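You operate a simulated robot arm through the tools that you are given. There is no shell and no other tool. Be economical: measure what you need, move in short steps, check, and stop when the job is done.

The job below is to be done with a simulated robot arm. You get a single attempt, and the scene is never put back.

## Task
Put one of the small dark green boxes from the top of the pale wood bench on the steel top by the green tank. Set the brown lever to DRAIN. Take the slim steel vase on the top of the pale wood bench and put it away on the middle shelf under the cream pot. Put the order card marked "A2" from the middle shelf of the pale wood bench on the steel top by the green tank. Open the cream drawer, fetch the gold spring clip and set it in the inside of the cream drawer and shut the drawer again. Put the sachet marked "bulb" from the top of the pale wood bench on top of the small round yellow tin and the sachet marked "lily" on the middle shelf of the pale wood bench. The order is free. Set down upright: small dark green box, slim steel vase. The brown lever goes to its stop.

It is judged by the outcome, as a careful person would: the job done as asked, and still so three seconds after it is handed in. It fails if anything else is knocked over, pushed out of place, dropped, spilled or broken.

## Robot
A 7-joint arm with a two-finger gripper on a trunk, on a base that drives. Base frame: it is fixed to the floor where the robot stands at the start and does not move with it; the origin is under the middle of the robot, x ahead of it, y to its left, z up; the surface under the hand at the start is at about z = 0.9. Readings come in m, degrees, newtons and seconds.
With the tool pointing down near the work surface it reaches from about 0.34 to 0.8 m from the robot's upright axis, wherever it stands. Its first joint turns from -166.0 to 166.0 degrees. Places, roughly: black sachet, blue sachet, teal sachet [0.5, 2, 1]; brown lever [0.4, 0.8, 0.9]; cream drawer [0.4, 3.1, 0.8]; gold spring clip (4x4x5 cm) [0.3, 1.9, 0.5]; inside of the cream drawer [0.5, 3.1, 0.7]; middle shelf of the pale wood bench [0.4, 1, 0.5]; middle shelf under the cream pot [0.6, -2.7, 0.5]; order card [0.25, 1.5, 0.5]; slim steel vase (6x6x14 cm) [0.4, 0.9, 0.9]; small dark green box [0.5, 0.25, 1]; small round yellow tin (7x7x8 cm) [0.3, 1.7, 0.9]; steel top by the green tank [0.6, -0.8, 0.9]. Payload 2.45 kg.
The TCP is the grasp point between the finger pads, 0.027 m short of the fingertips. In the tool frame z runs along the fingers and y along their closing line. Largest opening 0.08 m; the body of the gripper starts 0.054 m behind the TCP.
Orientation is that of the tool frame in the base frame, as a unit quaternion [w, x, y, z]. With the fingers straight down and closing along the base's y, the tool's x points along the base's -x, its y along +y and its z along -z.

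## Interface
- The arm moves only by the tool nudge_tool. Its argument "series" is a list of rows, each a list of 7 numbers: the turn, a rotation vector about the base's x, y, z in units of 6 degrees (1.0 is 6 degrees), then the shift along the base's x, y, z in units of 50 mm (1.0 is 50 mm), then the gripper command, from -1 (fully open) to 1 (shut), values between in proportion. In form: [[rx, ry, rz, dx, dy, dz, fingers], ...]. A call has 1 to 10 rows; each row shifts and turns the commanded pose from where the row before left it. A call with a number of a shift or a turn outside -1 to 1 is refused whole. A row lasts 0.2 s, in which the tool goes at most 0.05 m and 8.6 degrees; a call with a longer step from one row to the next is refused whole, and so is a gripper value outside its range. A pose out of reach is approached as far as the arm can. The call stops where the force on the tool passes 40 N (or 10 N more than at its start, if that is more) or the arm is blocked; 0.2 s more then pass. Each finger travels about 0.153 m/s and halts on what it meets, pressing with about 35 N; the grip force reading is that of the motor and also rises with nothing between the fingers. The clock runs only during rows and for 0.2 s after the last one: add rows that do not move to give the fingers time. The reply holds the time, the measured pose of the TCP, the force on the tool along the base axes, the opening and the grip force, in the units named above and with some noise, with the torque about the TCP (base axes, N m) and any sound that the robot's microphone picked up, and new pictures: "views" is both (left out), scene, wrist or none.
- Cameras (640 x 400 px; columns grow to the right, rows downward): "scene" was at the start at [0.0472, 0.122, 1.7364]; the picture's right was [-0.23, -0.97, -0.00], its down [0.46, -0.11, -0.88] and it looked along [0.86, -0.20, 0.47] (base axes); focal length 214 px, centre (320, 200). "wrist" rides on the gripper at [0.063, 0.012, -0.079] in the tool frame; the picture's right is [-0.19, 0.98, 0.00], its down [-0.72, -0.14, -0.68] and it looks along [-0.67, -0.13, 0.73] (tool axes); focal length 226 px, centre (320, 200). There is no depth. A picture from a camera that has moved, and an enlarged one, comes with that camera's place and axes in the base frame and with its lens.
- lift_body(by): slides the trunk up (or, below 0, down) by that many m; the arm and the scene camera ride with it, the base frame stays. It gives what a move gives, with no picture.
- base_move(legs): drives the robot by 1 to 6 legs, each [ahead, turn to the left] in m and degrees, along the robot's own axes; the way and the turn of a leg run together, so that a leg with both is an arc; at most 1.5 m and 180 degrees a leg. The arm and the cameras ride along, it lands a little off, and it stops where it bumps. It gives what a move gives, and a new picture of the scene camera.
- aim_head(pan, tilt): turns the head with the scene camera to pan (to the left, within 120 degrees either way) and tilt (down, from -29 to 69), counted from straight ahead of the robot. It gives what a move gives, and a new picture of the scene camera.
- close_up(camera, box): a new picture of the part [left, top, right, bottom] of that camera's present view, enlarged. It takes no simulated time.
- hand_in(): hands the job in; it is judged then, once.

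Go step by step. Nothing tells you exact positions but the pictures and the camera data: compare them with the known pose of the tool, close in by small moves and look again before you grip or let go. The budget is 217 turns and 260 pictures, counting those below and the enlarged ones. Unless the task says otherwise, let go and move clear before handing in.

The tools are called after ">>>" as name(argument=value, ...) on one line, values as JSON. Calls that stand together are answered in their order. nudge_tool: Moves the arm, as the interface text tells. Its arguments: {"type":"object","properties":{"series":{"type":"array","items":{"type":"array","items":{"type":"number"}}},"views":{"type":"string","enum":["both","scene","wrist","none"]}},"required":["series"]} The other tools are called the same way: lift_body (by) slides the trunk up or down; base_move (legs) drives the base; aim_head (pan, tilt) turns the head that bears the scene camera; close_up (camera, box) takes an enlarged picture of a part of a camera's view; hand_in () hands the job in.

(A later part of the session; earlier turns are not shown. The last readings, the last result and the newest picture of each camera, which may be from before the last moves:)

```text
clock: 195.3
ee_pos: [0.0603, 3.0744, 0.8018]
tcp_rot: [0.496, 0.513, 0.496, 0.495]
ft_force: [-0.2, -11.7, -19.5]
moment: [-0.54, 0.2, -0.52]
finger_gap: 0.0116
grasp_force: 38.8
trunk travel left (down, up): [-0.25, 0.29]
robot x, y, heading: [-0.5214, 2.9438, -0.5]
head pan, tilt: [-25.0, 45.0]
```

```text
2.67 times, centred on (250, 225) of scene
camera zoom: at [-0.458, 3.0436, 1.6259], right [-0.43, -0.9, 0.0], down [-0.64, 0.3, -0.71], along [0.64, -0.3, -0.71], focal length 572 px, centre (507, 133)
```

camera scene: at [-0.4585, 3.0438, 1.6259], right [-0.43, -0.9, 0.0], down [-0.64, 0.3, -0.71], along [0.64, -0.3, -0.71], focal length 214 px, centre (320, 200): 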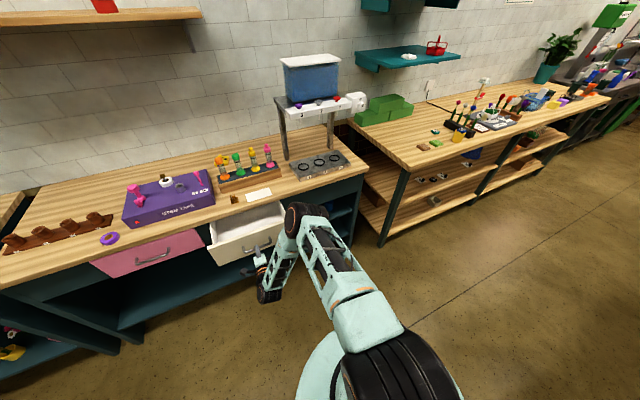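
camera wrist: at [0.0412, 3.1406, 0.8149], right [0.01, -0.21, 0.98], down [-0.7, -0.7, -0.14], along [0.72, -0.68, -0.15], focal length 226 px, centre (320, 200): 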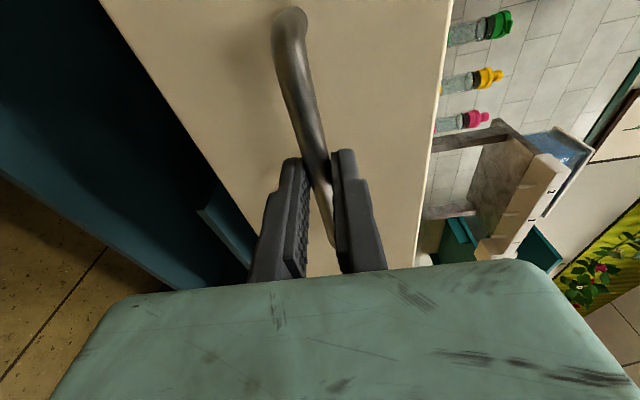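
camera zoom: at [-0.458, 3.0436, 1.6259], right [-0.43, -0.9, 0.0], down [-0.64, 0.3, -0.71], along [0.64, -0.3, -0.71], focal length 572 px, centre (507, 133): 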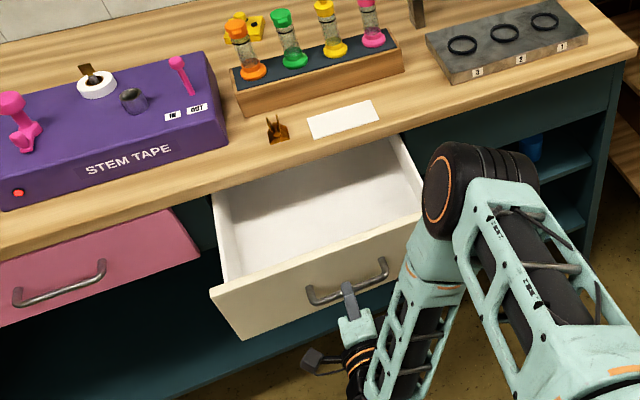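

Drawer is open 20 cm. Release, back off, rise and return the tool to vertical.

>>> nudge_tool(series=[[0, 0, 0, 0, 0, 0, 0.4], [0, 0, 0, 0, 0, 0, -0.3], [0, 0, 0, 0, 0, 0, -0.3], [0, 0, 0, -0.4, 0, 0, -0.3], [0, 0, 0, -0.8, 0, 0, -0.3], [-1, 0, 0, -0.8, 0, 0.3, -0.3], [-1, 0, 0, 0, 0, 0.8, -0.3], [-1, 0, 0, 0, 0, 0.8, -0.3], [-1, 0, 0, 0, 0, 0.8, -0.3], [-1, 0, 0, 0, 0, 0.8, -0.3]], views="none")

>>> nudge_tool(series=[[-1, 0, 0, 0, 0, 0.8, -0.3], [-1, 0, 0, 0, 0, 0.5, -0.3], [-1, 0, 0, 0, 0, 0, -0.3], [-1, 0, 0, 0, 0, 0, -0.3], [-1, 0, 0, 0, 0, 0, -0.3], [-1, 0, 0, 0, 0, 0, -0.3], [-1, 0, 0, 0, 0, 0, -0.3], [-1, 0, 0, 0, 0, 0, -0.3], [-1, 0, 0, 0, 0, 0, -0.3], [-1, 0, 0, 0, 0, 0, -0.3]], views="none")

>>> nudge_tool(series=[[0, 1, 0, 0, 0, 0, -0.3], [0, 1, 0, 0, 0, 0, -0.3], [0, 1, 0, 0, 0, 0, -0.3], [0, 1, 0, 0.3, 0, 0, -0.3], [0, 1, 0, 0.3, 0, 0, -0.3], [0, 1, 0, 0.3, 0, 0, -0.3], [0, 1, 0, 0.3, 0, 0, -0.3], [0, 1, 0, 0.3, 0, 0, -0.3], [0, 1, 0, 0.3, 0, 0, -0.3], [0, 1, 0, 0.3, 0, 0, -0.3]], views="none")

>>> nudge_tool(series=[[0, 1, 0, 0.3, 0, 0, -0.3], [0, 1, 0, 0.3, 0, 0, -0.3], [0, 1, 0, 0.3, 0, 0, -0.3], [0, 1, 0, 0.3, 0, 0, -0.3], [0, 1, 0, 0.3, 0, 0, -0.3], [0, 0, 0, 0, 0, 0, -0.3]], views="both")

```text
clock: 197.5
ee_pos: [-0.0387, 3.0763, 0.9781]
tcp_rot: [0.613, 0.366, 0.607, 0.35]
ft_force: [0.2, 0.2, 0.1]
moment: [0.01, 0.0, -0.02]
finger_gap: 0.052
grasp_force: 0.0
trunk travel left (down, up): [-0.25, 0.29]
robot x, y, heading: [-0.5136, 2.94, -0.5]
head pan, tilt: [-25.0, 45.0]
```

```text
clock: 199.7
ee_pos: [-0.0392, 3.0754, 1.0413]
tcp_rot: [0.713, 0.01, 0.701, 0.0]
ft_force: [-0.8, -0.1, 0.5]
moment: [0.02, 0.03, 0.0]
finger_gap: 0.0519
grasp_force: 0.2
trunk travel left (down, up): [-0.25, 0.29]
robot x, y, heading: [-0.5187, 2.9394, -0.4]
head pan, tilt: [-25.0, 45.0]
```

```text
clock: 201.9
ee_pos: [0.0657, 3.0759, 1.0412]
tcp_rot: [0.267, 0.01, 0.964, -0.005]
ft_force: [0.5, -0.1, -0.2]
moment: [0.02, -0.05, 0.0]
finger_gap: 0.0517
grasp_force: 0.1
trunk travel left (down, up): [-0.25, 0.29]
robot x, y, heading: [-0.5132, 2.9397, -0.6]
head pan, tilt: [-25.0, 45.0]
```

```text
clock: 203.3
ee_pos: [0.1393, 3.0761, 1.0407]
tcp_rot: [0.008, 0.008, 1.0, -0.007]
ft_force: [-0.2, -0.7, 0.0]
moment: [-0.02, -0.02, 0.01]
finger_gap: 0.052
grasp_force: 0.0
trunk travel left (down, up): [-0.25, 0.29]
robot x, y, heading: [-0.5163, 2.9439, -0.2]
head pan, tilt: [-25.0, 45.0]
camera scene: at [-0.4597, 3.0442, 1.626], right [-0.43, -0.9, 0.0], down [-0.64, 0.3, -0.71], along [0.64, -0.3, -0.71], focal length 214 px, centre (320, 200)
camera wrist: at [0.0754, 3.0918, 1.1184], right [0.21, 0.98, -0.01], down [0.7, -0.14, 0.69], along [0.68, -0.15, -0.72], focal length 226 px, centre (320, 200)
```

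scene: 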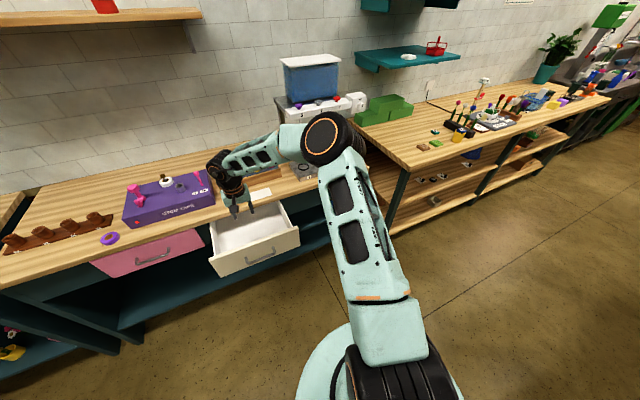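
wrist: 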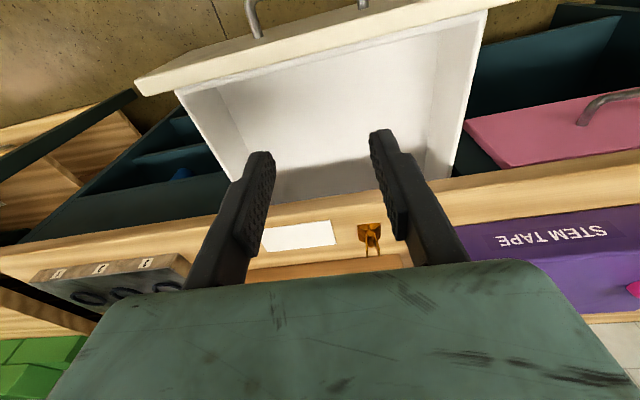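

Driving 0.1 closer and moving over the clip.

>>> base_move(legs=[[0.1, 0]])

>>> nudge_tool(series=[[0.1, 0.12, 0, 0.8, 0.3, 0, -0.3], [0, 0, 0, 0.8, 0.28, 0, -0.3], [0, 0, 0, 0.3, 0, -0.4, -0.3], [0, 0, 0, 0, 0, -0.4, -0.3], [0, 0, 0, 0, 0, 0, -0.3]], views="wrist")

```text
clock: 204.4
ee_pos: [0.2417, 3.0743, 1.0401]
tcp_rot: [0.008, 0.009, 1.0, -0.007]
ft_force: [-0.3, -0.4, -0.4]
moment: [-0.01, 0.03, -0.03]
finger_gap: 0.0522
grasp_force: 0.1
trunk travel left (down, up): [-0.25, 0.29]
robot x, y, heading: [-0.4206, 2.9409, -0.4]
head pan, tilt: [-25.0, 45.0]
camera scene: at [-0.3582, 3.0436, 1.6259], right [-0.43, -0.9, 0.0], down [-0.64, 0.3, -0.71], along [0.64, -0.3, -0.71], focal length 214 px, centre (320, 200)
```

scene: 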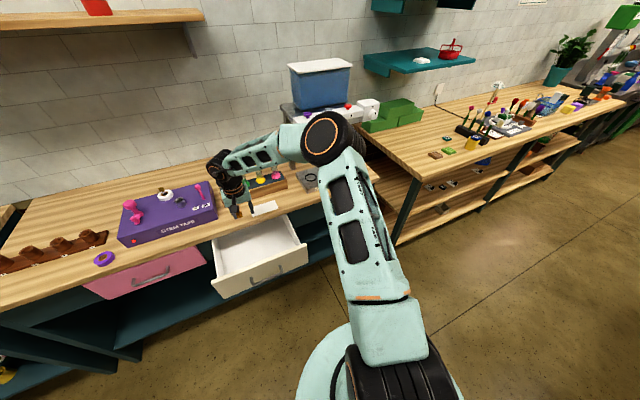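

```text
clock: 205.6
ee_pos: [0.3356, 3.1041, 1.0]
tcp_rot: [0.002, 0.009, 1.0, -0.002]
ft_force: [0.6, -0.4, -0.1]
moment: [0.04, -0.02, 0.04]
finger_gap: 0.052
grasp_force: 0.2
trunk travel left (down, up): [-0.25, 0.29]
robot x, y, heading: [-0.4152, 2.9422, -0.2]
head pan, tilt: [-25.0, 45.0]
camera wrist: at [0.2715, 3.119, 1.0789], right [0.21, 0.98, 0.0], down [0.71, -0.15, 0.69], along [0.67, -0.15, -0.73], focal length 226 px, centre (320, 200)
```

wrist: 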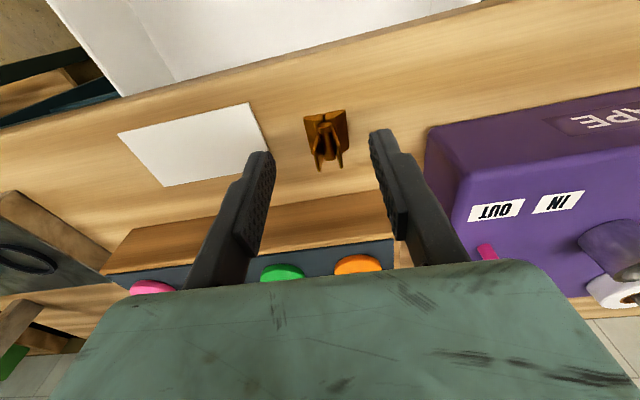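

>>> nudge_tool(series=[[0, 0, 0, 0.52, 0, 0, -0.3], [0, 0, 0, 0, 0, -0.6, -0.3], [0, 0, 0, 0, 0, -0.5, -0.3], [0, 0, 0, 0, 0, 0, -0.3], [0, 0, 0, 0, 0, 0, 0.3], [0, 0, 0, 0, 0, 0, 1], [0, 0, 0, 0, 0, 0, 1]], views="wrist")

```text
clock: 207.2
ee_pos: [0.3625, 3.1047, 0.945]
tcp_rot: [0.001, 0.008, 1.0, -0.002]
ft_force: [-0.4, -0.6, 0.0]
moment: [0.0, -0.03, -0.03]
finger_gap: 0.0181
grasp_force: 34.7
trunk travel left (down, up): [-0.25, 0.29]
robot x, y, heading: [-0.4154, 2.9405, -0.3]
head pan, tilt: [-25.0, 45.0]
camera wrist: at [0.2975, 3.1191, 1.0238], right [0.21, 0.98, 0.0], down [0.71, -0.15, 0.69], along [0.67, -0.15, -0.73], focal length 226 px, centre (320, 200)
```

wrist: 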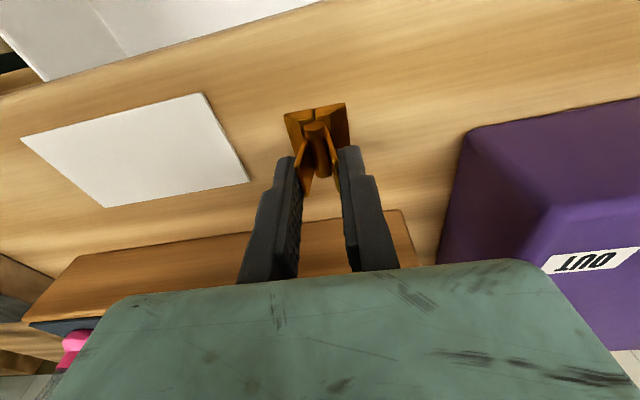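

Clip gripped vertically. Lift and move over the open drawer.

>>> nudge_tool(series=[[0, 0, 0, 0, 0, 0.5, 1], [0, 0, 0, 0, 0, 0.7, 1], [0, 0, 0, -0.6, -0.1, 0.3, 1], [0, 0, 0, -0.7, -0.1, 0, 1], [0, 0, 0, -0.7, -0.1, 0, 1], [0, 0, 0, -0.6, -0.1, 0, 1], [0, 0, 0, 0, 0, 0, 1]], views="both")

>>> close_up(camera="scene", box=[160, 150, 340, 300])

```text
clock: 208.8
ee_pos: [0.2322, 3.0839, 1.0203]
tcp_rot: [0.001, 0.009, 1.0, -0.002]
ft_force: [0.6, -0.9, -1.1]
moment: [0.01, -0.01, 0.01]
finger_gap: 0.0179
grasp_force: 34.8
trunk travel left (down, up): [-0.25, 0.29]
robot x, y, heading: [-0.4156, 2.9451, -0.3]
head pan, tilt: [-25.0, 45.0]
camera scene: at [-0.3594, 3.0436, 1.626], right [-0.43, -0.9, 0.0], down [-0.64, 0.3, -0.71], along [0.64, -0.3, -0.71], focal length 214 px, centre (320, 200)
camera wrist: at [0.1672, 3.0983, 1.0991], right [0.21, 0.98, 0.0], down [0.71, -0.15, 0.69], along [0.67, -0.15, -0.73], focal length 226 px, centre (320, 200)
```

scene: 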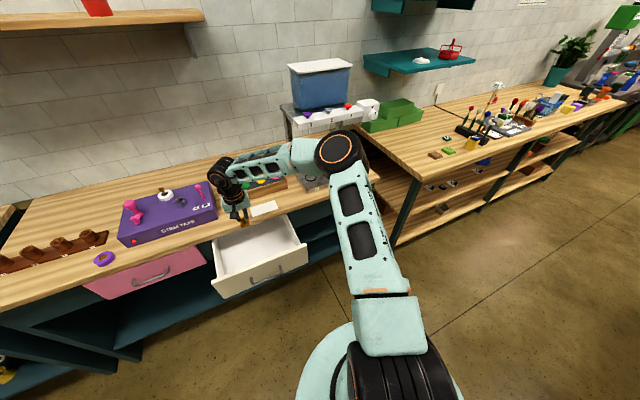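
wrist: 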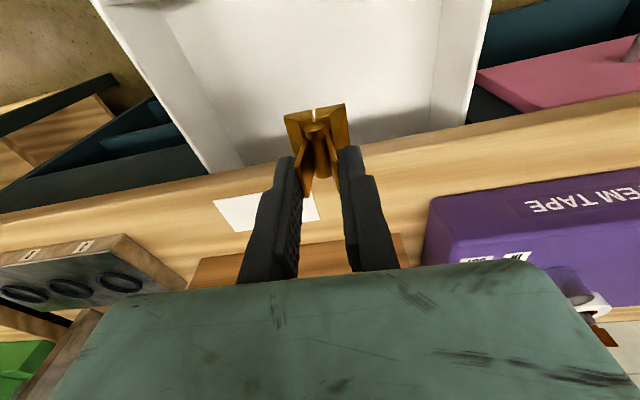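

```text
2.67 times, centred on (250, 225) of scene
camera zoom: at [-0.3594, 3.0436, 1.626], right [-0.43, -0.9, 0.0], down [-0.64, 0.3, -0.71], along [0.64, -0.3, -0.71], focal length 572 px, centre (507, 133)
```

zoom: 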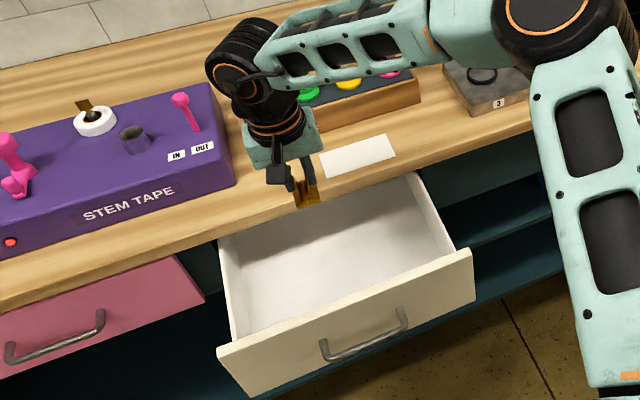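

Lowering into the drawer.

>>> nudge_tool(series=[[0, 0, 0, -0.14, 0, -0.7, 1], [0, 0, 0, 0, 0, -0.8, 1], [0, 0, 0, 0, 0, -0.8, 1], [0, 0, 0, 0, 0, -0.8, 1], [0, 0, 0, 0, 0, -0.3, 1], [0, 0, 0, 0, 0, 0, 1]], views="both")

```text
clock: 210.2
ee_pos: [0.2254, 3.0841, 0.8502]
tcp_rot: [0.002, 0.009, 1.0, -0.001]
ft_force: [0.5, 0.9, 0.0]
moment: [-0.02, -0.04, 0.01]
finger_gap: 0.018
grasp_force: 35.1
trunk travel left (down, up): [-0.25, 0.29]
robot x, y, heading: [-0.4134, 2.9381, -0.5]
head pan, tilt: [-25.0, 45.0]
camera scene: at [-0.3595, 3.0437, 1.626], right [-0.43, -0.9, 0.0], down [-0.64, 0.3, -0.71], along [0.64, -0.3, -0.71], focal length 214 px, centre (320, 200)
camera wrist: at [0.1604, 3.0994, 0.9288], right [0.21, 0.98, 0.0], down [0.71, -0.15, 0.69], along [0.67, -0.15, -0.73], focal length 226 px, centre (320, 200)
```

scene: 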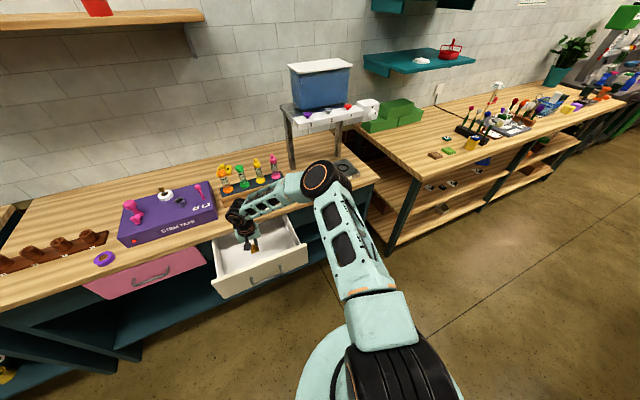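
wrist: 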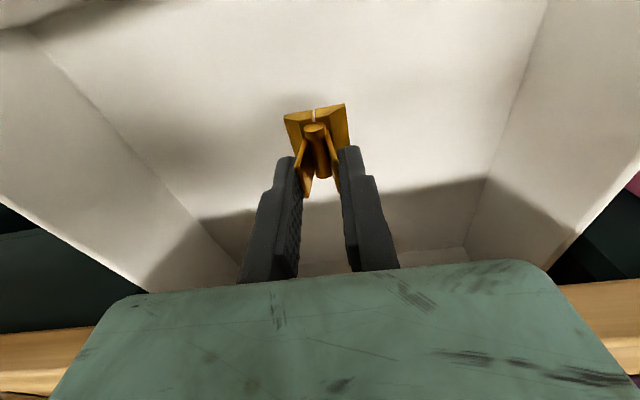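

>>> nudge_tool(series=[[0, 0, 0, 0, 0, -0.3, 1], [0, 0, 0, 0, 0, -0.3, 1], [0, 0, 0, 0, 0, -0.2, 1], [0, 0, 0, 0, 0, 0, 1]], views="wrist")

```text
clock: 211.2
ee_pos: [0.225, 3.0833, 0.8105]
tcp_rot: [0.001, 0.008, 1.0, -0.002]
ft_force: [-0.5, -1.2, -0.5]
moment: [0.0, -0.02, -0.01]
finger_gap: 0.0178
grasp_force: 35.5
trunk travel left (down, up): [-0.25, 0.29]
robot x, y, heading: [-0.4135, 2.9397, -0.4]
head pan, tilt: [-25.0, 45.0]
camera wrist: at [0.1604, 3.0989, 0.8888], right [0.21, 0.98, 0.0], down [0.71, -0.15, 0.69], along [0.67, -0.15, -0.73], focal length 226 px, centre (320, 200)
```

wrist: 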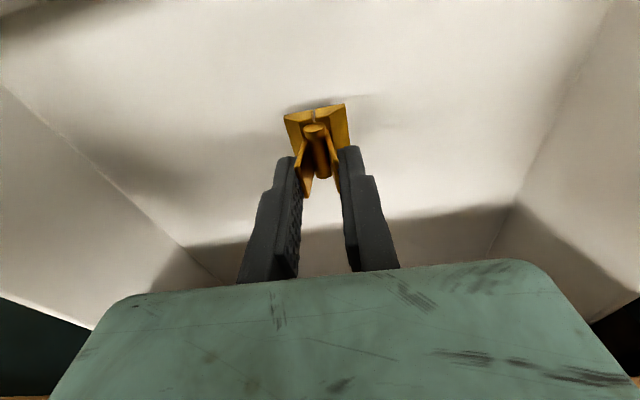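

>>> nudge_tool(series=[[0, 0, 0, 0, 0, -0.1, 1], [0, 0, 0, 0, 0, -0.1, 1], [0, 0, 0, 0, 0, -0.05, 1], [0, 0, 0, 0, 0, -0.05, 1], [0, 0, 0, 0, 0, 0, 1]], views="none")

>>> nudge_tool(series=[[0, 0, 0, 0, 0, -0.04, 1], [0, 0, 0, 0, 0, -0.04, 1], [0, 0, 0, 0, 0, 0, 1]], views="wrist")

```text
clock: 212.4
ee_pos: [0.2243, 3.0837, 0.7956]
tcp_rot: [0.002, 0.009, 1.0, -0.002]
ft_force: [0.7, 0.2, -0.8]
moment: [0.04, 0.04, -0.02]
finger_gap: 0.0178
grasp_force: 34.7
trunk travel left (down, up): [-0.25, 0.29]
robot x, y, heading: [-0.4202, 2.9384, -0.3]
head pan, tilt: [-25.0, 45.0]
```

```text
clock: 213.2
ee_pos: [0.2248, 3.0849, 0.7915]
tcp_rot: [0.001, 0.009, 1.0, -0.001]
ft_force: [-0.1, 0.2, -0.8]
moment: [-0.02, 0.03, -0.01]
finger_gap: 0.0177
grasp_force: 35.0
trunk travel left (down, up): [-0.25, 0.29]
robot x, y, heading: [-0.4174, 2.9402, -0.3]
head pan, tilt: [-25.0, 45.0]
camera wrist: at [0.1604, 3.0989, 0.8699], right [0.21, 0.98, 0.0], down [0.71, -0.15, 0.69], along [0.67, -0.15, -0.73], focal length 226 px, centre (320, 200)
```

wrist: 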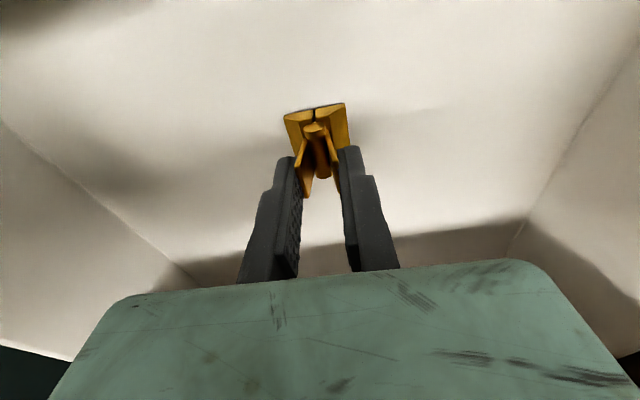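

>>> nudge_tool(series=[[0, 0, 0, 0, 0, -0.04, 1], [0, 0, 0, 0, 0, -0.04, 1], [0, 0, 0, 0, 0, -0.04, 1], [0, 0, 0, 0, 0, 0, 1]], views="none")

>>> nudge_tool(series=[[0, 0, 0, 0, 0, -0.04, 1], [0, 0, 0, 0, 0, 0, 1]], views="none")

```text
clock: 214.2
ee_pos: [0.2239, 3.0831, 0.7871]
tcp_rot: [0.003, 0.009, 1.0, -0.003]
ft_force: [0.8, -0.9, 17.0]
moment: [0.02, 0.08, 0.0]
finger_gap: 0.0178
grasp_force: 35.3
trunk travel left (down, up): [-0.25, 0.29]
robot x, y, heading: [-0.4192, 2.9393, -0.6]
head pan, tilt: [-25.0, 45.0]
```

```text
clock: 214.8
ee_pos: [0.2231, 3.0845, 0.7861]
tcp_rot: [0.003, 0.009, 1.0, -0.001]
ft_force: [-0.9, -2.4, 35.6]
moment: [-0.03, 0.11, -0.01]
finger_gap: 0.018
grasp_force: 35.0
trunk travel left (down, up): [-0.25, 0.29]
robot x, y, heading: [-0.4144, 2.9409, -0.5]
head pan, tilt: [-25.0, 45.0]
```

Clip is on the drawer floor. Release gradually and lift out.

>>> nudge_tool(series=[[0, 0, 0, 0, 0, 0.06, 1], [0, 0, 0, 0, 0, 0, 0.4], [0, 0, 0, 0, 0, 0, 0], [0, 0, 0, 0, 0, 0, -0.1], [0, 0, 0, 0, 0, 0.5, -0.1], [0, 0, 0, 0, 0, 0.9, -0.1], [0, 0, 0, 0, 0, 0.9, -0.1], [0, 0, 0, 0, 0, 0.9, -0.1], [0, 0, 0, 0, 0, 0.9, -0.1], [0, 0, 0, 0, 0, 0, -0.1]], views="wrist")

```text
clock: 217.0
ee_pos: [0.2242, 3.0843, 0.9915]
tcp_rot: [0.002, 0.008, 1.0, -0.003]
ft_force: [0.2, 0.3, 0.3]
moment: [0.0, 0.02, 0.02]
finger_gap: 0.0443
grasp_force: 0.0
trunk travel left (down, up): [-0.25, 0.29]
robot x, y, heading: [-0.4122, 2.94, -0.4]
head pan, tilt: [-25.0, 45.0]
camera wrist: at [0.1608, 3.0988, 1.0704], right [0.21, 0.98, 0.0], down [0.71, -0.15, 0.68], along [0.67, -0.15, -0.73], focal length 226 px, centre (320, 200)
```

wrist: 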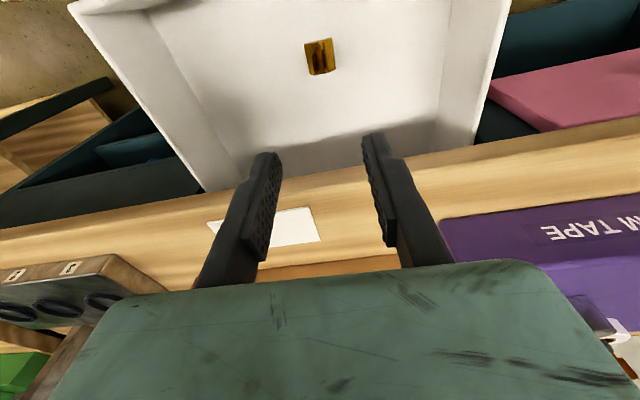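

Clip stands in the drawer. Now close: shut the fingers, pitch the tool 60° forward in front of the panel, above the handle bar.

>>> nudge_tool(series=[[0, 0, 0, -0.9, 0, 0, 1], [0, 0, 0, -0.9, 0, 0, 1], [0, -1, 0, -0.9, 0, 0, 1], [0, -1, 0, -0.9, 0, 0, 1], [0, -1, 0, -0.9, 0, 0, 1], [0, -1, 0, -0.9, 0, 0, 1], [0, -1, 0, 0, 0, 0, 1], [0, -1, 0, 0, 0, 0, 1], [0, -1, 0, 0, 0, 0, 1], [0, -1, 0, 0, 0, 0, 1]], views="none")

>>> nudge_tool(series=[[0, -1, 0, 0, -0.2, -0.6, 1], [0, -1, 0, 0, 0, -0.7, 1], [0, 0, 0, 0, 0, -0.7, 1], [0, 0, 0, 0, 0, -0.75, 1], [0, 0, 0, 0, 0, 0, 1]], views="both")

```text
clock: 219.2
ee_pos: [-0.0076, 3.1085, 0.9808]
tcp_rot: [0.41, 0.008, 0.912, 0.002]
ft_force: [0.7, -0.5, 1.1]
moment: [-0.03, 0.0, 0.0]
finger_gap: 0.0
grasp_force: 30.0
out of reach, approached as far as the arm can: row 7, 8, 9, 10
trunk travel left (down, up): [-0.25, 0.29]
robot x, y, heading: [-0.4169, 2.9404, -0.3]
head pan, tilt: [-25.0, 45.0]
```

```text
clock: 220.4
ee_pos: [-0.0086, 3.0982, 0.8423]
tcp_rot: [0.502, 0.009, 0.865, 0.002]
ft_force: [-0.7, 1.2, 0.7]
moment: [0.01, -0.01, 0.0]
finger_gap: 0.0001
grasp_force: 30.0
trunk travel left (down, up): [-0.25, 0.29]
robot x, y, heading: [-0.4155, 2.939, -0.5]
head pan, tilt: [-25.0, 45.0]
camera scene: at [-0.3594, 3.0442, 1.626], right [-0.43, -0.9, 0.0], down [-0.64, 0.3, -0.71], along [0.64, -0.3, -0.71], focal length 214 px, centre (320, 200)
camera wrist: at [-0.1098, 3.1138, 0.8276], right [0.11, 0.98, 0.18], down [-0.24, -0.15, 0.96], along [0.97, -0.15, 0.22], focal length 226 px, centre (320, 200)
```

scene: 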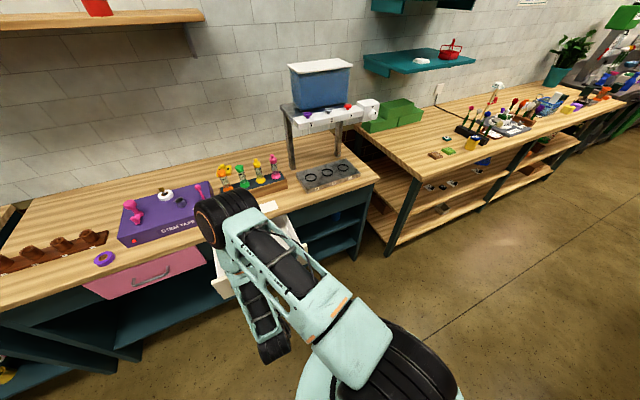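
wrist: 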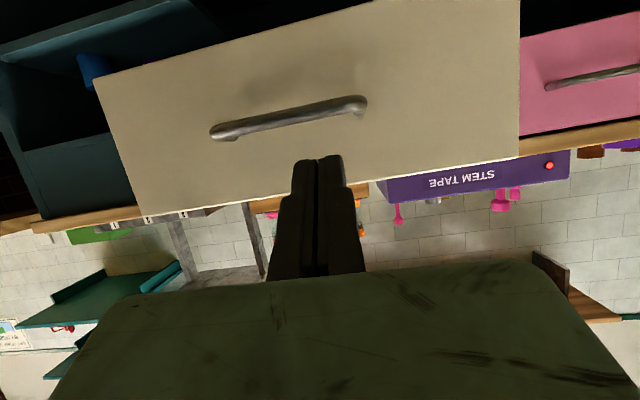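

>>> base_move(legs=[[-0.08, 0]])

>>> nudge_tool(series=[[0, 0, 0, 0.8, -0.25, 0.1, 1], [0, 0, 0, 0.8, -0.2, 0.05, 1], [0, 0, 0, 0.8, 0, 0, 1], [0, 0, 0, 0.4, 0, 0, 1], [0, 0, 0, 0, 0, 0, 1]], views="both")

```text
clock: 221.5
ee_pos: [-0.0895, 3.0995, 0.844]
tcp_rot: [0.502, 0.008, 0.865, 0.002]
ft_force: [-0.1, -0.7, 0.1]
moment: [-0.05, -0.02, -0.02]
finger_gap: 0.0
grasp_force: 29.5
trunk travel left (down, up): [-0.25, 0.29]
robot x, y, heading: [-0.4999, 2.9407, -0.4]
head pan, tilt: [-25.0, 45.0]
camera scene: at [-0.4411, 3.0444, 1.6261], right [-0.43, -0.9, 0.0], down [-0.64, 0.3, -0.71], along [0.64, -0.3, -0.71], focal length 214 px, centre (320, 200)
```

scene: 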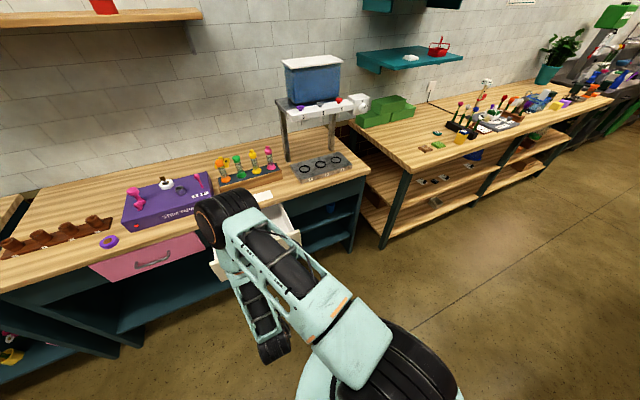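

```text
clock: 222.7
ee_pos: [0.0502, 3.0774, 0.8499]
tcp_rot: [0.502, 0.007, 0.865, 0.003]
ft_force: [0.5, 0.5, -0.3]
moment: [-0.03, 0.02, 0.0]
finger_gap: 0.0001
grasp_force: 29.5
trunk travel left (down, up): [-0.25, 0.29]
robot x, y, heading: [-0.4957, 2.9459, -0.7]
head pan, tilt: [-25.0, 45.0]
camera scene: at [-0.4403, 3.0444, 1.626], right [-0.43, -0.9, 0.0], down [-0.64, 0.3, -0.71], along [0.64, -0.3, -0.71], focal length 214 px, centre (320, 200)
camera wrist: at [-0.0503, 3.0916, 0.8351], right [0.11, 0.98, 0.18], down [-0.24, -0.15, 0.96], along [0.97, -0.15, 0.22], focal length 226 px, centre (320, 200)
```

scene: 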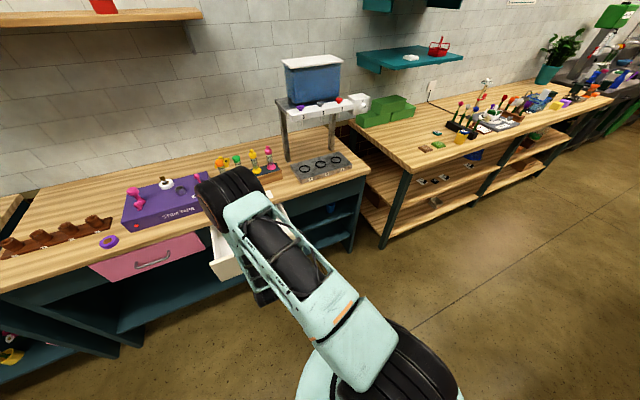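
wrist: 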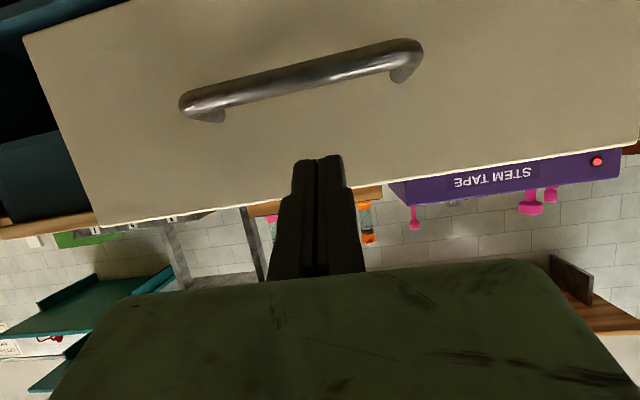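

Fingertips are between handle and the panel's top edge. Pushing.

>>> nudge_tool(series=[[0, 0, 0, 0.4, 0, 0, 1], [0, 0, 0, 0.4, 0, 0, 1], [0, 0, 0, 0.4, 0, 0, 1], [0, 0, 0, 0.4, 0, 0, 1], [0, 0, 0, 0.4, 0, 0, 1], [0, 0, 0, 0.4, 0, 0, 1], [0, 0, 0, 0.4, 0, 0, 1], [0, 0, 0, 0.4, 0, 0, 1], [0, 0, 0, 0.4, 0, 0, 1], [0, 0, 0, 0.3, 0, 0, 1]], views="wrist")

```text
clock: 224.9
ee_pos: [0.2462, 3.0759, 0.8501]
tcp_rot: [0.502, 0.008, 0.865, 0.003]
ft_force: [-0.4, 0.1, 1.1]
moment: [0.03, -0.04, 0.02]
finger_gap: 0.0
grasp_force: 29.4
trunk travel left (down, up): [-0.25, 0.29]
robot x, y, heading: [-0.4959, 2.9407, -0.7]
head pan, tilt: [-25.0, 45.0]
camera wrist: at [0.1449, 3.0917, 0.8351], right [0.11, 0.98, 0.18], down [-0.24, -0.15, 0.96], along [0.97, -0.15, 0.21], focal length 226 px, centre (320, 200)
```

wrist: 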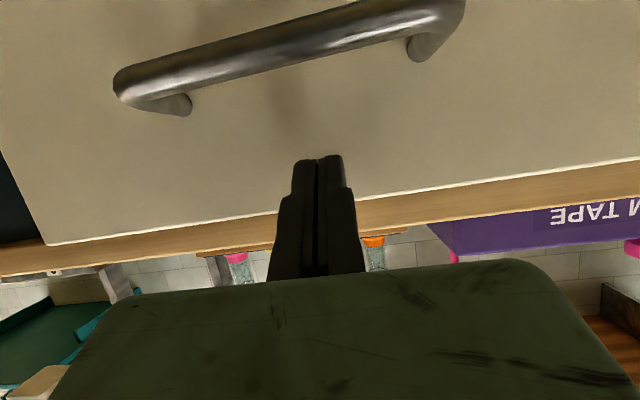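

>>> nudge_tool(series=[[0, 0, 0, 0.2, 0, 0, 1], [0, 0, 0, 0.2, 0, 0, 1], [0, 0, 0, 0.2, 0, 0, 1], [0, 0, 0, 0.1, 0, 0, 1], [0, 0, 0, 0.1, 0, 0, 1], [0, 0, 0, 0.1, 0, 0, 1], [0, 0, 0, 0.1, 0, 0, 1], [0, 0, 0, 0, 0, 0, 1]], views="both")

```text
clock: 226.6
ee_pos: [0.2889, 3.0787, 0.8485]
tcp_rot: [0.498, 0.008, 0.867, 0.002]
ft_force: [-26.7, -1.9, 14.3]
moment: [0.06, -0.06, 0.03]
finger_gap: 0.0
grasp_force: 30.2
trunk travel left (down, up): [-0.25, 0.29]
robot x, y, heading: [-0.4984, 2.9397, -0.2]
head pan, tilt: [-25.0, 45.0]
stopped in row 8: the force on the tool passed its limit at 43 N (the readings are from after the stop); the commanded pose is now the measured one
camera scene: at [-0.4445, 3.0441, 1.6262], right [-0.43, -0.9, 0.0], down [-0.64, 0.3, -0.71], along [0.64, -0.3, -0.71], focal length 214 px, centre (320, 200)
camera wrist: at [0.1878, 3.0923, 0.8336], right [0.11, 0.98, 0.18], down [-0.23, -0.15, 0.96], along [0.97, -0.14, 0.21], focal length 226 px, centre (320, 200)
```

scene: 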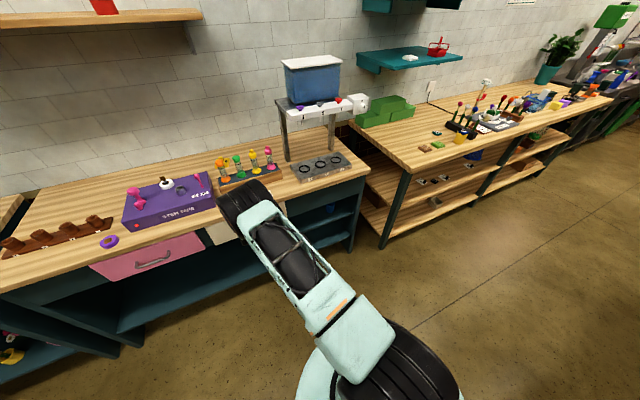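
wrist: 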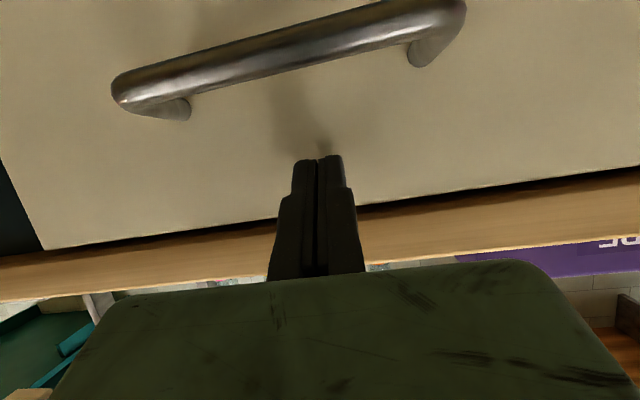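

Drawer is shut to its stop. Retract, set pitch to 40°, and drive back to the A2 card.

>>> nudge_tool(series=[[0, 0, 0, -0.5, 0, 0, 1], [0, 0, 0, -0.9, 0, 0, 1], [0, 0.8, 0, -0.9, 0, 0.3, 1], [0, 0.8, 0, -0.9, 0, 0.4, 1], [0, 0.8, 0, -0.9, 0, 0.4, 0], [0, 0.9, 0, -0.9, 0, 0.4, -0.5], [0, 0, 0, 0, 0, 0.8, -0.5], [0, 0, 0, 0, 0, 0, -0.5]], views="wrist")

>>> base_move(legs=[[0, -90], [1.17, 0], [0, 90]])

```text
clock: 228.4
ee_pos: [0.0415, 3.0773, 0.9634]
tcp_rot: [0.341, 0.008, 0.94, 0.0]
ft_force: [-0.5, -0.1, 0.7]
moment: [-0.02, 0.02, 0.0]
finger_gap: 0.0601
grasp_force: 0.1
trunk travel left (down, up): [-0.25, 0.29]
robot x, y, heading: [-0.4986, 2.9435, -0.3]
head pan, tilt: [-25.0, 45.0]
camera wrist: at [-0.0591, 3.092, 0.9832], right [0.16, 0.98, 0.13], down [0.11, -0.15, 0.98], along [0.98, -0.15, -0.13], focal length 226 px, centre (320, 200)
```

wrist: 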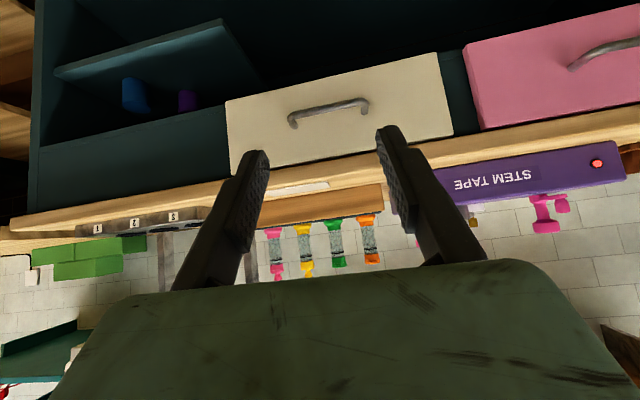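

```text
clock: 242.3
ee_pos: [0.0301, 1.8834, 0.9634]
tcp_rot: [0.343, 0.014, 0.939, -0.001]
ft_force: [0.1, -0.3, 0.4]
moment: [-0.02, -0.03, -0.02]
finger_gap: 0.0598
grasp_force: 0.1
trunk travel left (down, up): [-0.25, 0.29]
robot x, y, heading: [-0.5096, 1.7542, -1.3]
head pan, tilt: [-25.0, 45.0]
camera scene: at [-0.4517, 1.857, 1.626], right [-0.44, -0.9, 0.0], down [-0.64, 0.31, -0.71], along [0.63, -0.31, -0.71], focal length 214 px, centre (320, 200)
```

scene: 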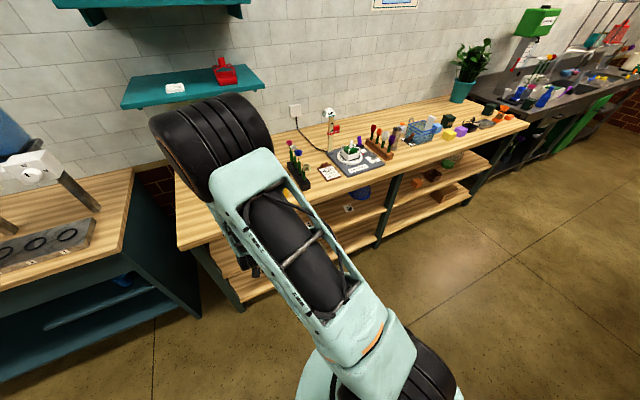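

Back by the bench. Lowering the trunk and arm in front of the A2 card.

>>> lift_body(by=-0.25)

>>> nudge_tool(series=[[0, 0, 0, 0, -0.9, -0.3, -0.5], [0, 0, 0, 0, -0.9, -0.4, -0.5], [0, 0, 0, 0, -0.7, -0.6, -0.5], [0, 0, 0, 0, 0, -0.8, -0.5], [0, 0, 0, 0, 0, 0, -0.5]], views="none")

>>> base_move(legs=[[0.15, 0]])

>>> nudge_tool(series=[[0, 0, 0, 0, 0, 0, -0.5]], views="wrist")

```text
clock: 244.8
ee_pos: [0.0306, 1.8841, 0.7141]
tcp_rot: [0.342, 0.014, 0.94, -0.001]
ft_force: [-0.4, -0.9, 0.1]
moment: [0.0, 0.02, 0.0]
finger_gap: 0.06
grasp_force: 0.1
trunk travel left (down, up): [0.0, 0.54]
robot x, y, heading: [-0.5114, 1.7528, -0.9]
head pan, tilt: [-25.0, 45.0]
```

```text
clock: 246.0
ee_pos: [0.0291, 1.7591, 0.6067]
tcp_rot: [0.342, 0.014, 0.94, -0.002]
ft_force: [0.2, 0.5, 0.2]
moment: [-0.05, 0.0, 0.03]
finger_gap: 0.0601
grasp_force: 0.0
trunk travel left (down, up): [0.0, 0.54]
robot x, y, heading: [-0.5107, 1.7515, -1.2]
head pan, tilt: [-25.0, 45.0]
```

```text
clock: 247.4
ee_pos: [0.1794, 1.7549, 0.6088]
tcp_rot: [0.342, 0.014, 0.94, -0.001]
ft_force: [0.3, 0.1, 0.6]
moment: [0.0, 0.01, 0.0]
finger_gap: 0.0601
grasp_force: 0.1
trunk travel left (down, up): [0.0, 0.54]
robot x, y, heading: [-0.3599, 1.7531, -0.9]
head pan, tilt: [-25.0, 45.0]
camera scene: at [-0.3013, 1.854, 1.376], right [-0.44, -0.9, 0.0], down [-0.64, 0.31, -0.71], along [0.63, -0.31, -0.71], focal length 214 px, centre (320, 200)
```

scene: 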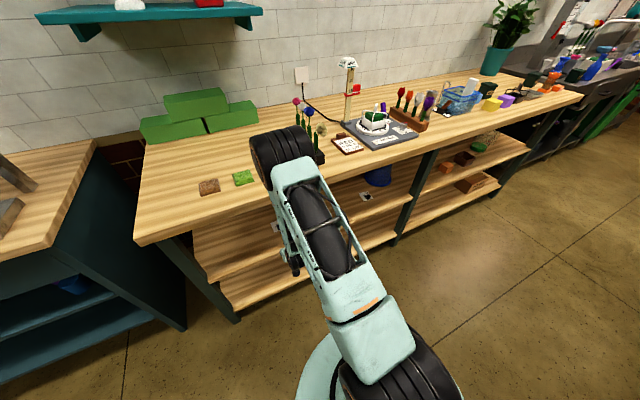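

```text
clock: 247.8
ee_pos: [0.1796, 1.7551, 0.6083]
tcp_rot: [0.342, 0.013, 0.939, -0.001]
ft_force: [-0.5, -0.4, 0.2]
moment: [-0.03, -0.01, 0.03]
finger_gap: 0.0599
grasp_force: 0.0
trunk travel left (down, up): [0.0, 0.54]
robot x, y, heading: [-0.3609, 1.7559, -1.3]
head pan, tilt: [-25.0, 45.0]
camera wrist: at [0.0802, 1.7717, 0.6281], right [0.17, 0.98, 0.13], down [0.11, -0.15, 0.98], along [0.98, -0.16, -0.13], focal length 226 px, centre (320, 200)
```

wrist: 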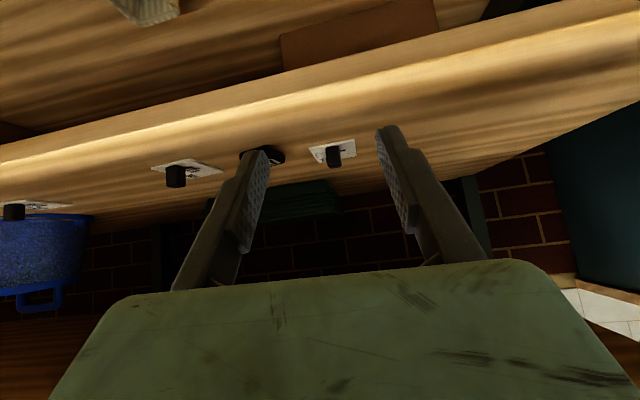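

The elbow could come near the tin when I extend, so I'll raise the trunk by 0.12 and lower the tool by the same to lift the elbow, then check.

>>> lift_body(by=0.14)

>>> nudge_tool(series=[[0, 0, 0, 0, 0, -0.9, -0.5], [0, 0, 0, 0, 0, -0.9, -0.5], [0, 0, 0, 0, 0, -0.9, -0.5], [0, 0, 0, 0.4, 0, -0.1, -0.5], [0, 0, 0, 0, 0, 0, -0.5]], views="both")

>>> close_up(camera="wrist", box=[240, 90, 440, 210])

```text
clock: 249.5
ee_pos: [0.1804, 1.7551, 0.7479]
tcp_rot: [0.342, 0.013, 0.94, -0.001]
ft_force: [-0.3, 0.2, 0.7]
moment: [-0.01, 0.0, -0.05]
finger_gap: 0.0601
grasp_force: 0.0
trunk travel left (down, up): [-0.14, 0.4]
robot x, y, heading: [-0.3613, 1.748, -1.3]
head pan, tilt: [-25.0, 45.0]
```

```text
clock: 250.7
ee_pos: [0.2013, 1.7556, 0.6081]
tcp_rot: [0.341, 0.013, 0.94, -0.002]
ft_force: [-0.1, 0.8, 0.3]
moment: [0.01, -0.01, 0.01]
finger_gap: 0.0601
grasp_force: 0.0
trunk travel left (down, up): [-0.14, 0.4]
robot x, y, heading: [-0.3566, 1.7536, -0.8]
head pan, tilt: [-25.0, 45.0]
camera scene: at [-0.301, 1.854, 1.516], right [-0.44, -0.9, 0.0], down [-0.64, 0.31, -0.71], along [0.63, -0.31, -0.71], focal length 214 px, centre (320, 200)
camera wrist: at [0.1008, 1.7716, 0.6277], right [0.17, 0.98, 0.13], down [0.11, -0.15, 0.98], along [0.98, -0.16, -0.13], focal length 226 px, centre (320, 200)
```

scene: 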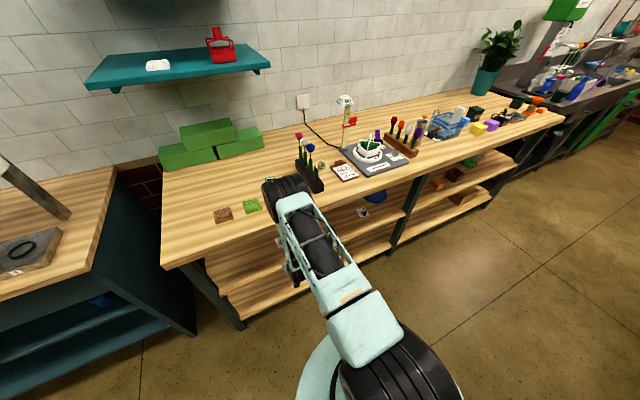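
wrist: 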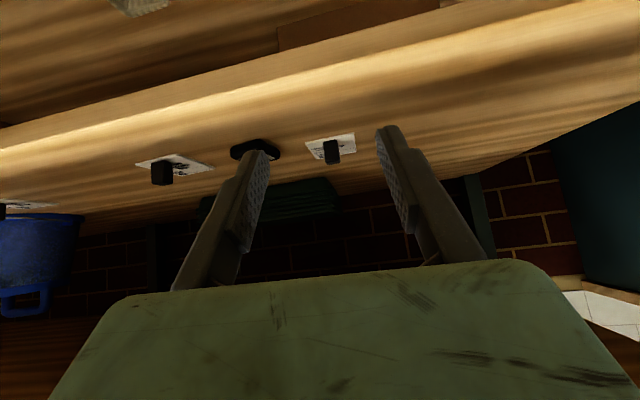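

```text
3.20 times, centred on (340, 150) of wrist
camera zoom: at [0.1008, 1.7716, 0.6277], right [0.17, 0.98, 0.13], down [0.11, -0.15, 0.98], along [0.98, -0.16, -0.13], focal length 723 px, centre (256, 360)
```

zoom: 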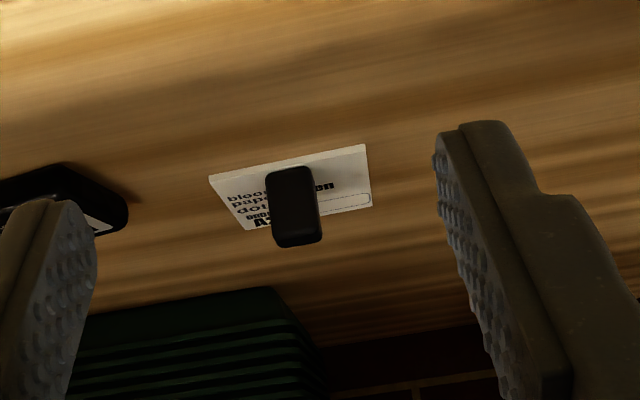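

The elbow is right above the tin line of sight. To be safe I'll shift the base left by 0.25 m so that the arm reaches diagonally and the elbow stays clear of the tin.

>>> base_move(legs=[[-0.05, 0], [0, 90], [0.27, 0], [0, -89], [0.08, 0]])

>>> nudge_tool(series=[[0, 0, 0, -0.3, -0.8, 0, -0.5], [0, 0, 0, 0, -0.9, 0, -0.5], [0, 0, 0, 0, -0.9, 0, -0.5], [0, 0, 0, 0, -0.9, 0, -0.5], [0, 0, 0, 0, -0.9, 0, -0.5], [0, 0, 0, 0, 0, 0, -0.5]], views="both")

```text
clock: 261.6
ee_pos: [0.235, 2.0324, 0.6077]
tcp_rot: [0.342, 0.007, 0.94, 0.002]
ft_force: [0.2, 0.2, 0.3]
moment: [-0.02, 0.02, 0.02]
finger_gap: 0.0599
grasp_force: 0.0
trunk travel left (down, up): [-0.14, 0.4]
robot x, y, heading: [-0.3248, 2.0216, -0.3]
head pan, tilt: [-25.0, 45.0]
camera scene: at [-0.2674, 2.1244, 1.516], right [-0.43, -0.9, 0.0], down [-0.64, 0.3, -0.71], along [0.64, -0.3, -0.71], focal length 214 px, centre (320, 200)
```

scene: 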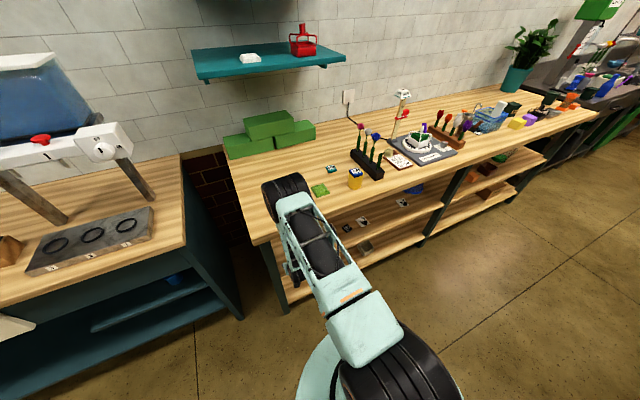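

```text
clock: 263.0
ee_pos: [0.2192, 1.8105, 0.6084]
tcp_rot: [0.342, 0.008, 0.94, 0.001]
ft_force: [0.1, -0.4, 0.0]
moment: [0.02, -0.01, 0.04]
finger_gap: 0.06
grasp_force: 0.1
trunk travel left (down, up): [-0.14, 0.4]
robot x, y, heading: [-0.3222, 2.0203, -0.6]
head pan, tilt: [-25.0, 45.0]
camera scene: at [-0.2676, 2.1236, 1.5161], right [-0.43, -0.9, 0.0], down [-0.64, 0.3, -0.71], along [0.64, -0.3, -0.71], focal length 214 px, centre (320, 200)
camera wrist: at [0.12, 1.8251, 0.6282], right [0.16, 0.98, 0.13], down [0.11, -0.15, 0.98], along [0.98, -0.14, -0.13], focal length 226 px, centre (320, 200)
```

scene: 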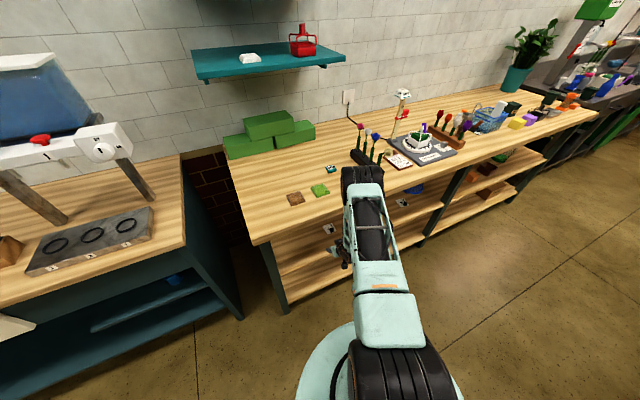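
wrist: 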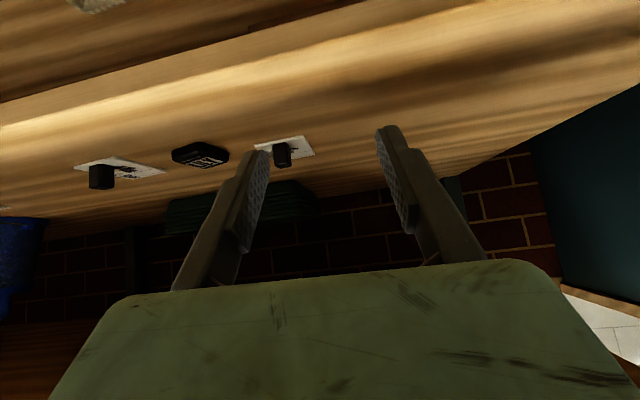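

Elbow now lies near y≈1.85, clear of the tin. Knob of A2 is at ≈(0.38, 1.749), top z≈0.546. Approaching.

>>> nudge_tool(series=[[0, 0, 0, 0.3, -0.8, -0.1, -0.5], [0, 0, 0, 0.5, -0.43, -0.1, -0.5], [0, 0, 0, 0.6, 0, -0.1, -0.5], [0, 0, 0, 0.6, 0, -0.1, -0.5], [0, 0, 0, 0.5, 0, -0.3, -0.5], [0, 0, 0, 0, 0, 0, -0.5]], views="both")

>>> close_up(camera="wrist", box=[220, 80, 420, 220])

```text
clock: 264.4
ee_pos: [0.3458, 1.7487, 0.5729]
tcp_rot: [0.342, 0.007, 0.94, 0.002]
ft_force: [-0.4, 0.1, 0.5]
moment: [0.02, -0.01, 0.0]
finger_gap: 0.0599
grasp_force: 0.0
trunk travel left (down, up): [-0.14, 0.4]
robot x, y, heading: [-0.3248, 2.019, -0.5]
head pan, tilt: [-25.0, 45.0]
camera scene: at [-0.2673, 2.1241, 1.516], right [-0.43, -0.9, 0.0], down [-0.64, 0.3, -0.71], along [0.64, -0.3, -0.71], focal length 214 px, centre (320, 200)
camera wrist: at [0.2456, 1.7639, 0.5929], right [0.16, 0.98, 0.13], down [0.11, -0.15, 0.98], along [0.98, -0.14, -0.13], focal length 226 px, centre (320, 200)
```

scene: 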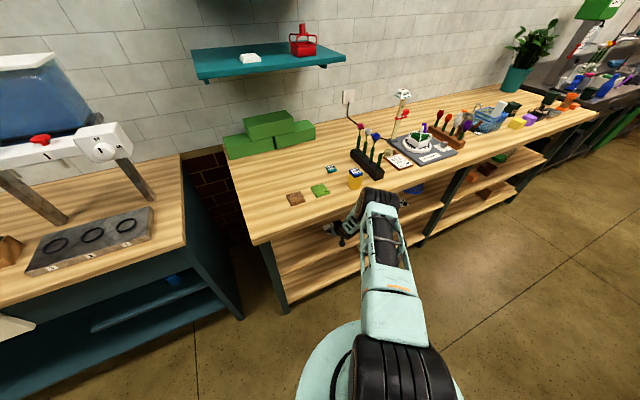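
wrist: 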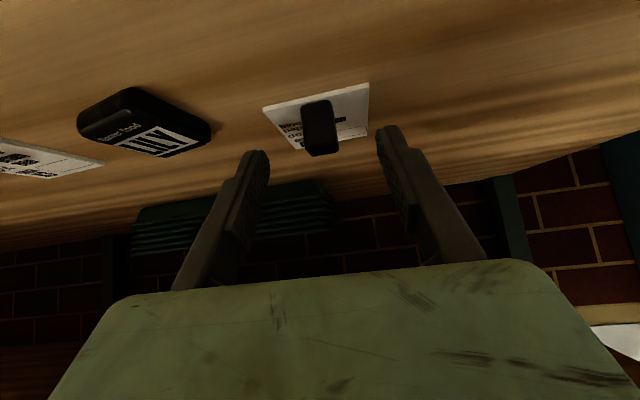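

```text
2.86 times, centred on (320, 150) of wrist
camera zoom: at [0.2456, 1.7639, 0.5929], right [0.16, 0.98, 0.13], down [0.11, -0.15, 0.98], along [0.98, -0.14, -0.13], focal length 646 px, centre (320, 343)
```

zoom: 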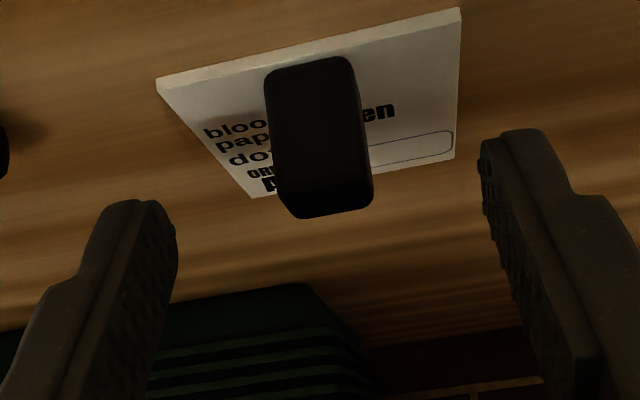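

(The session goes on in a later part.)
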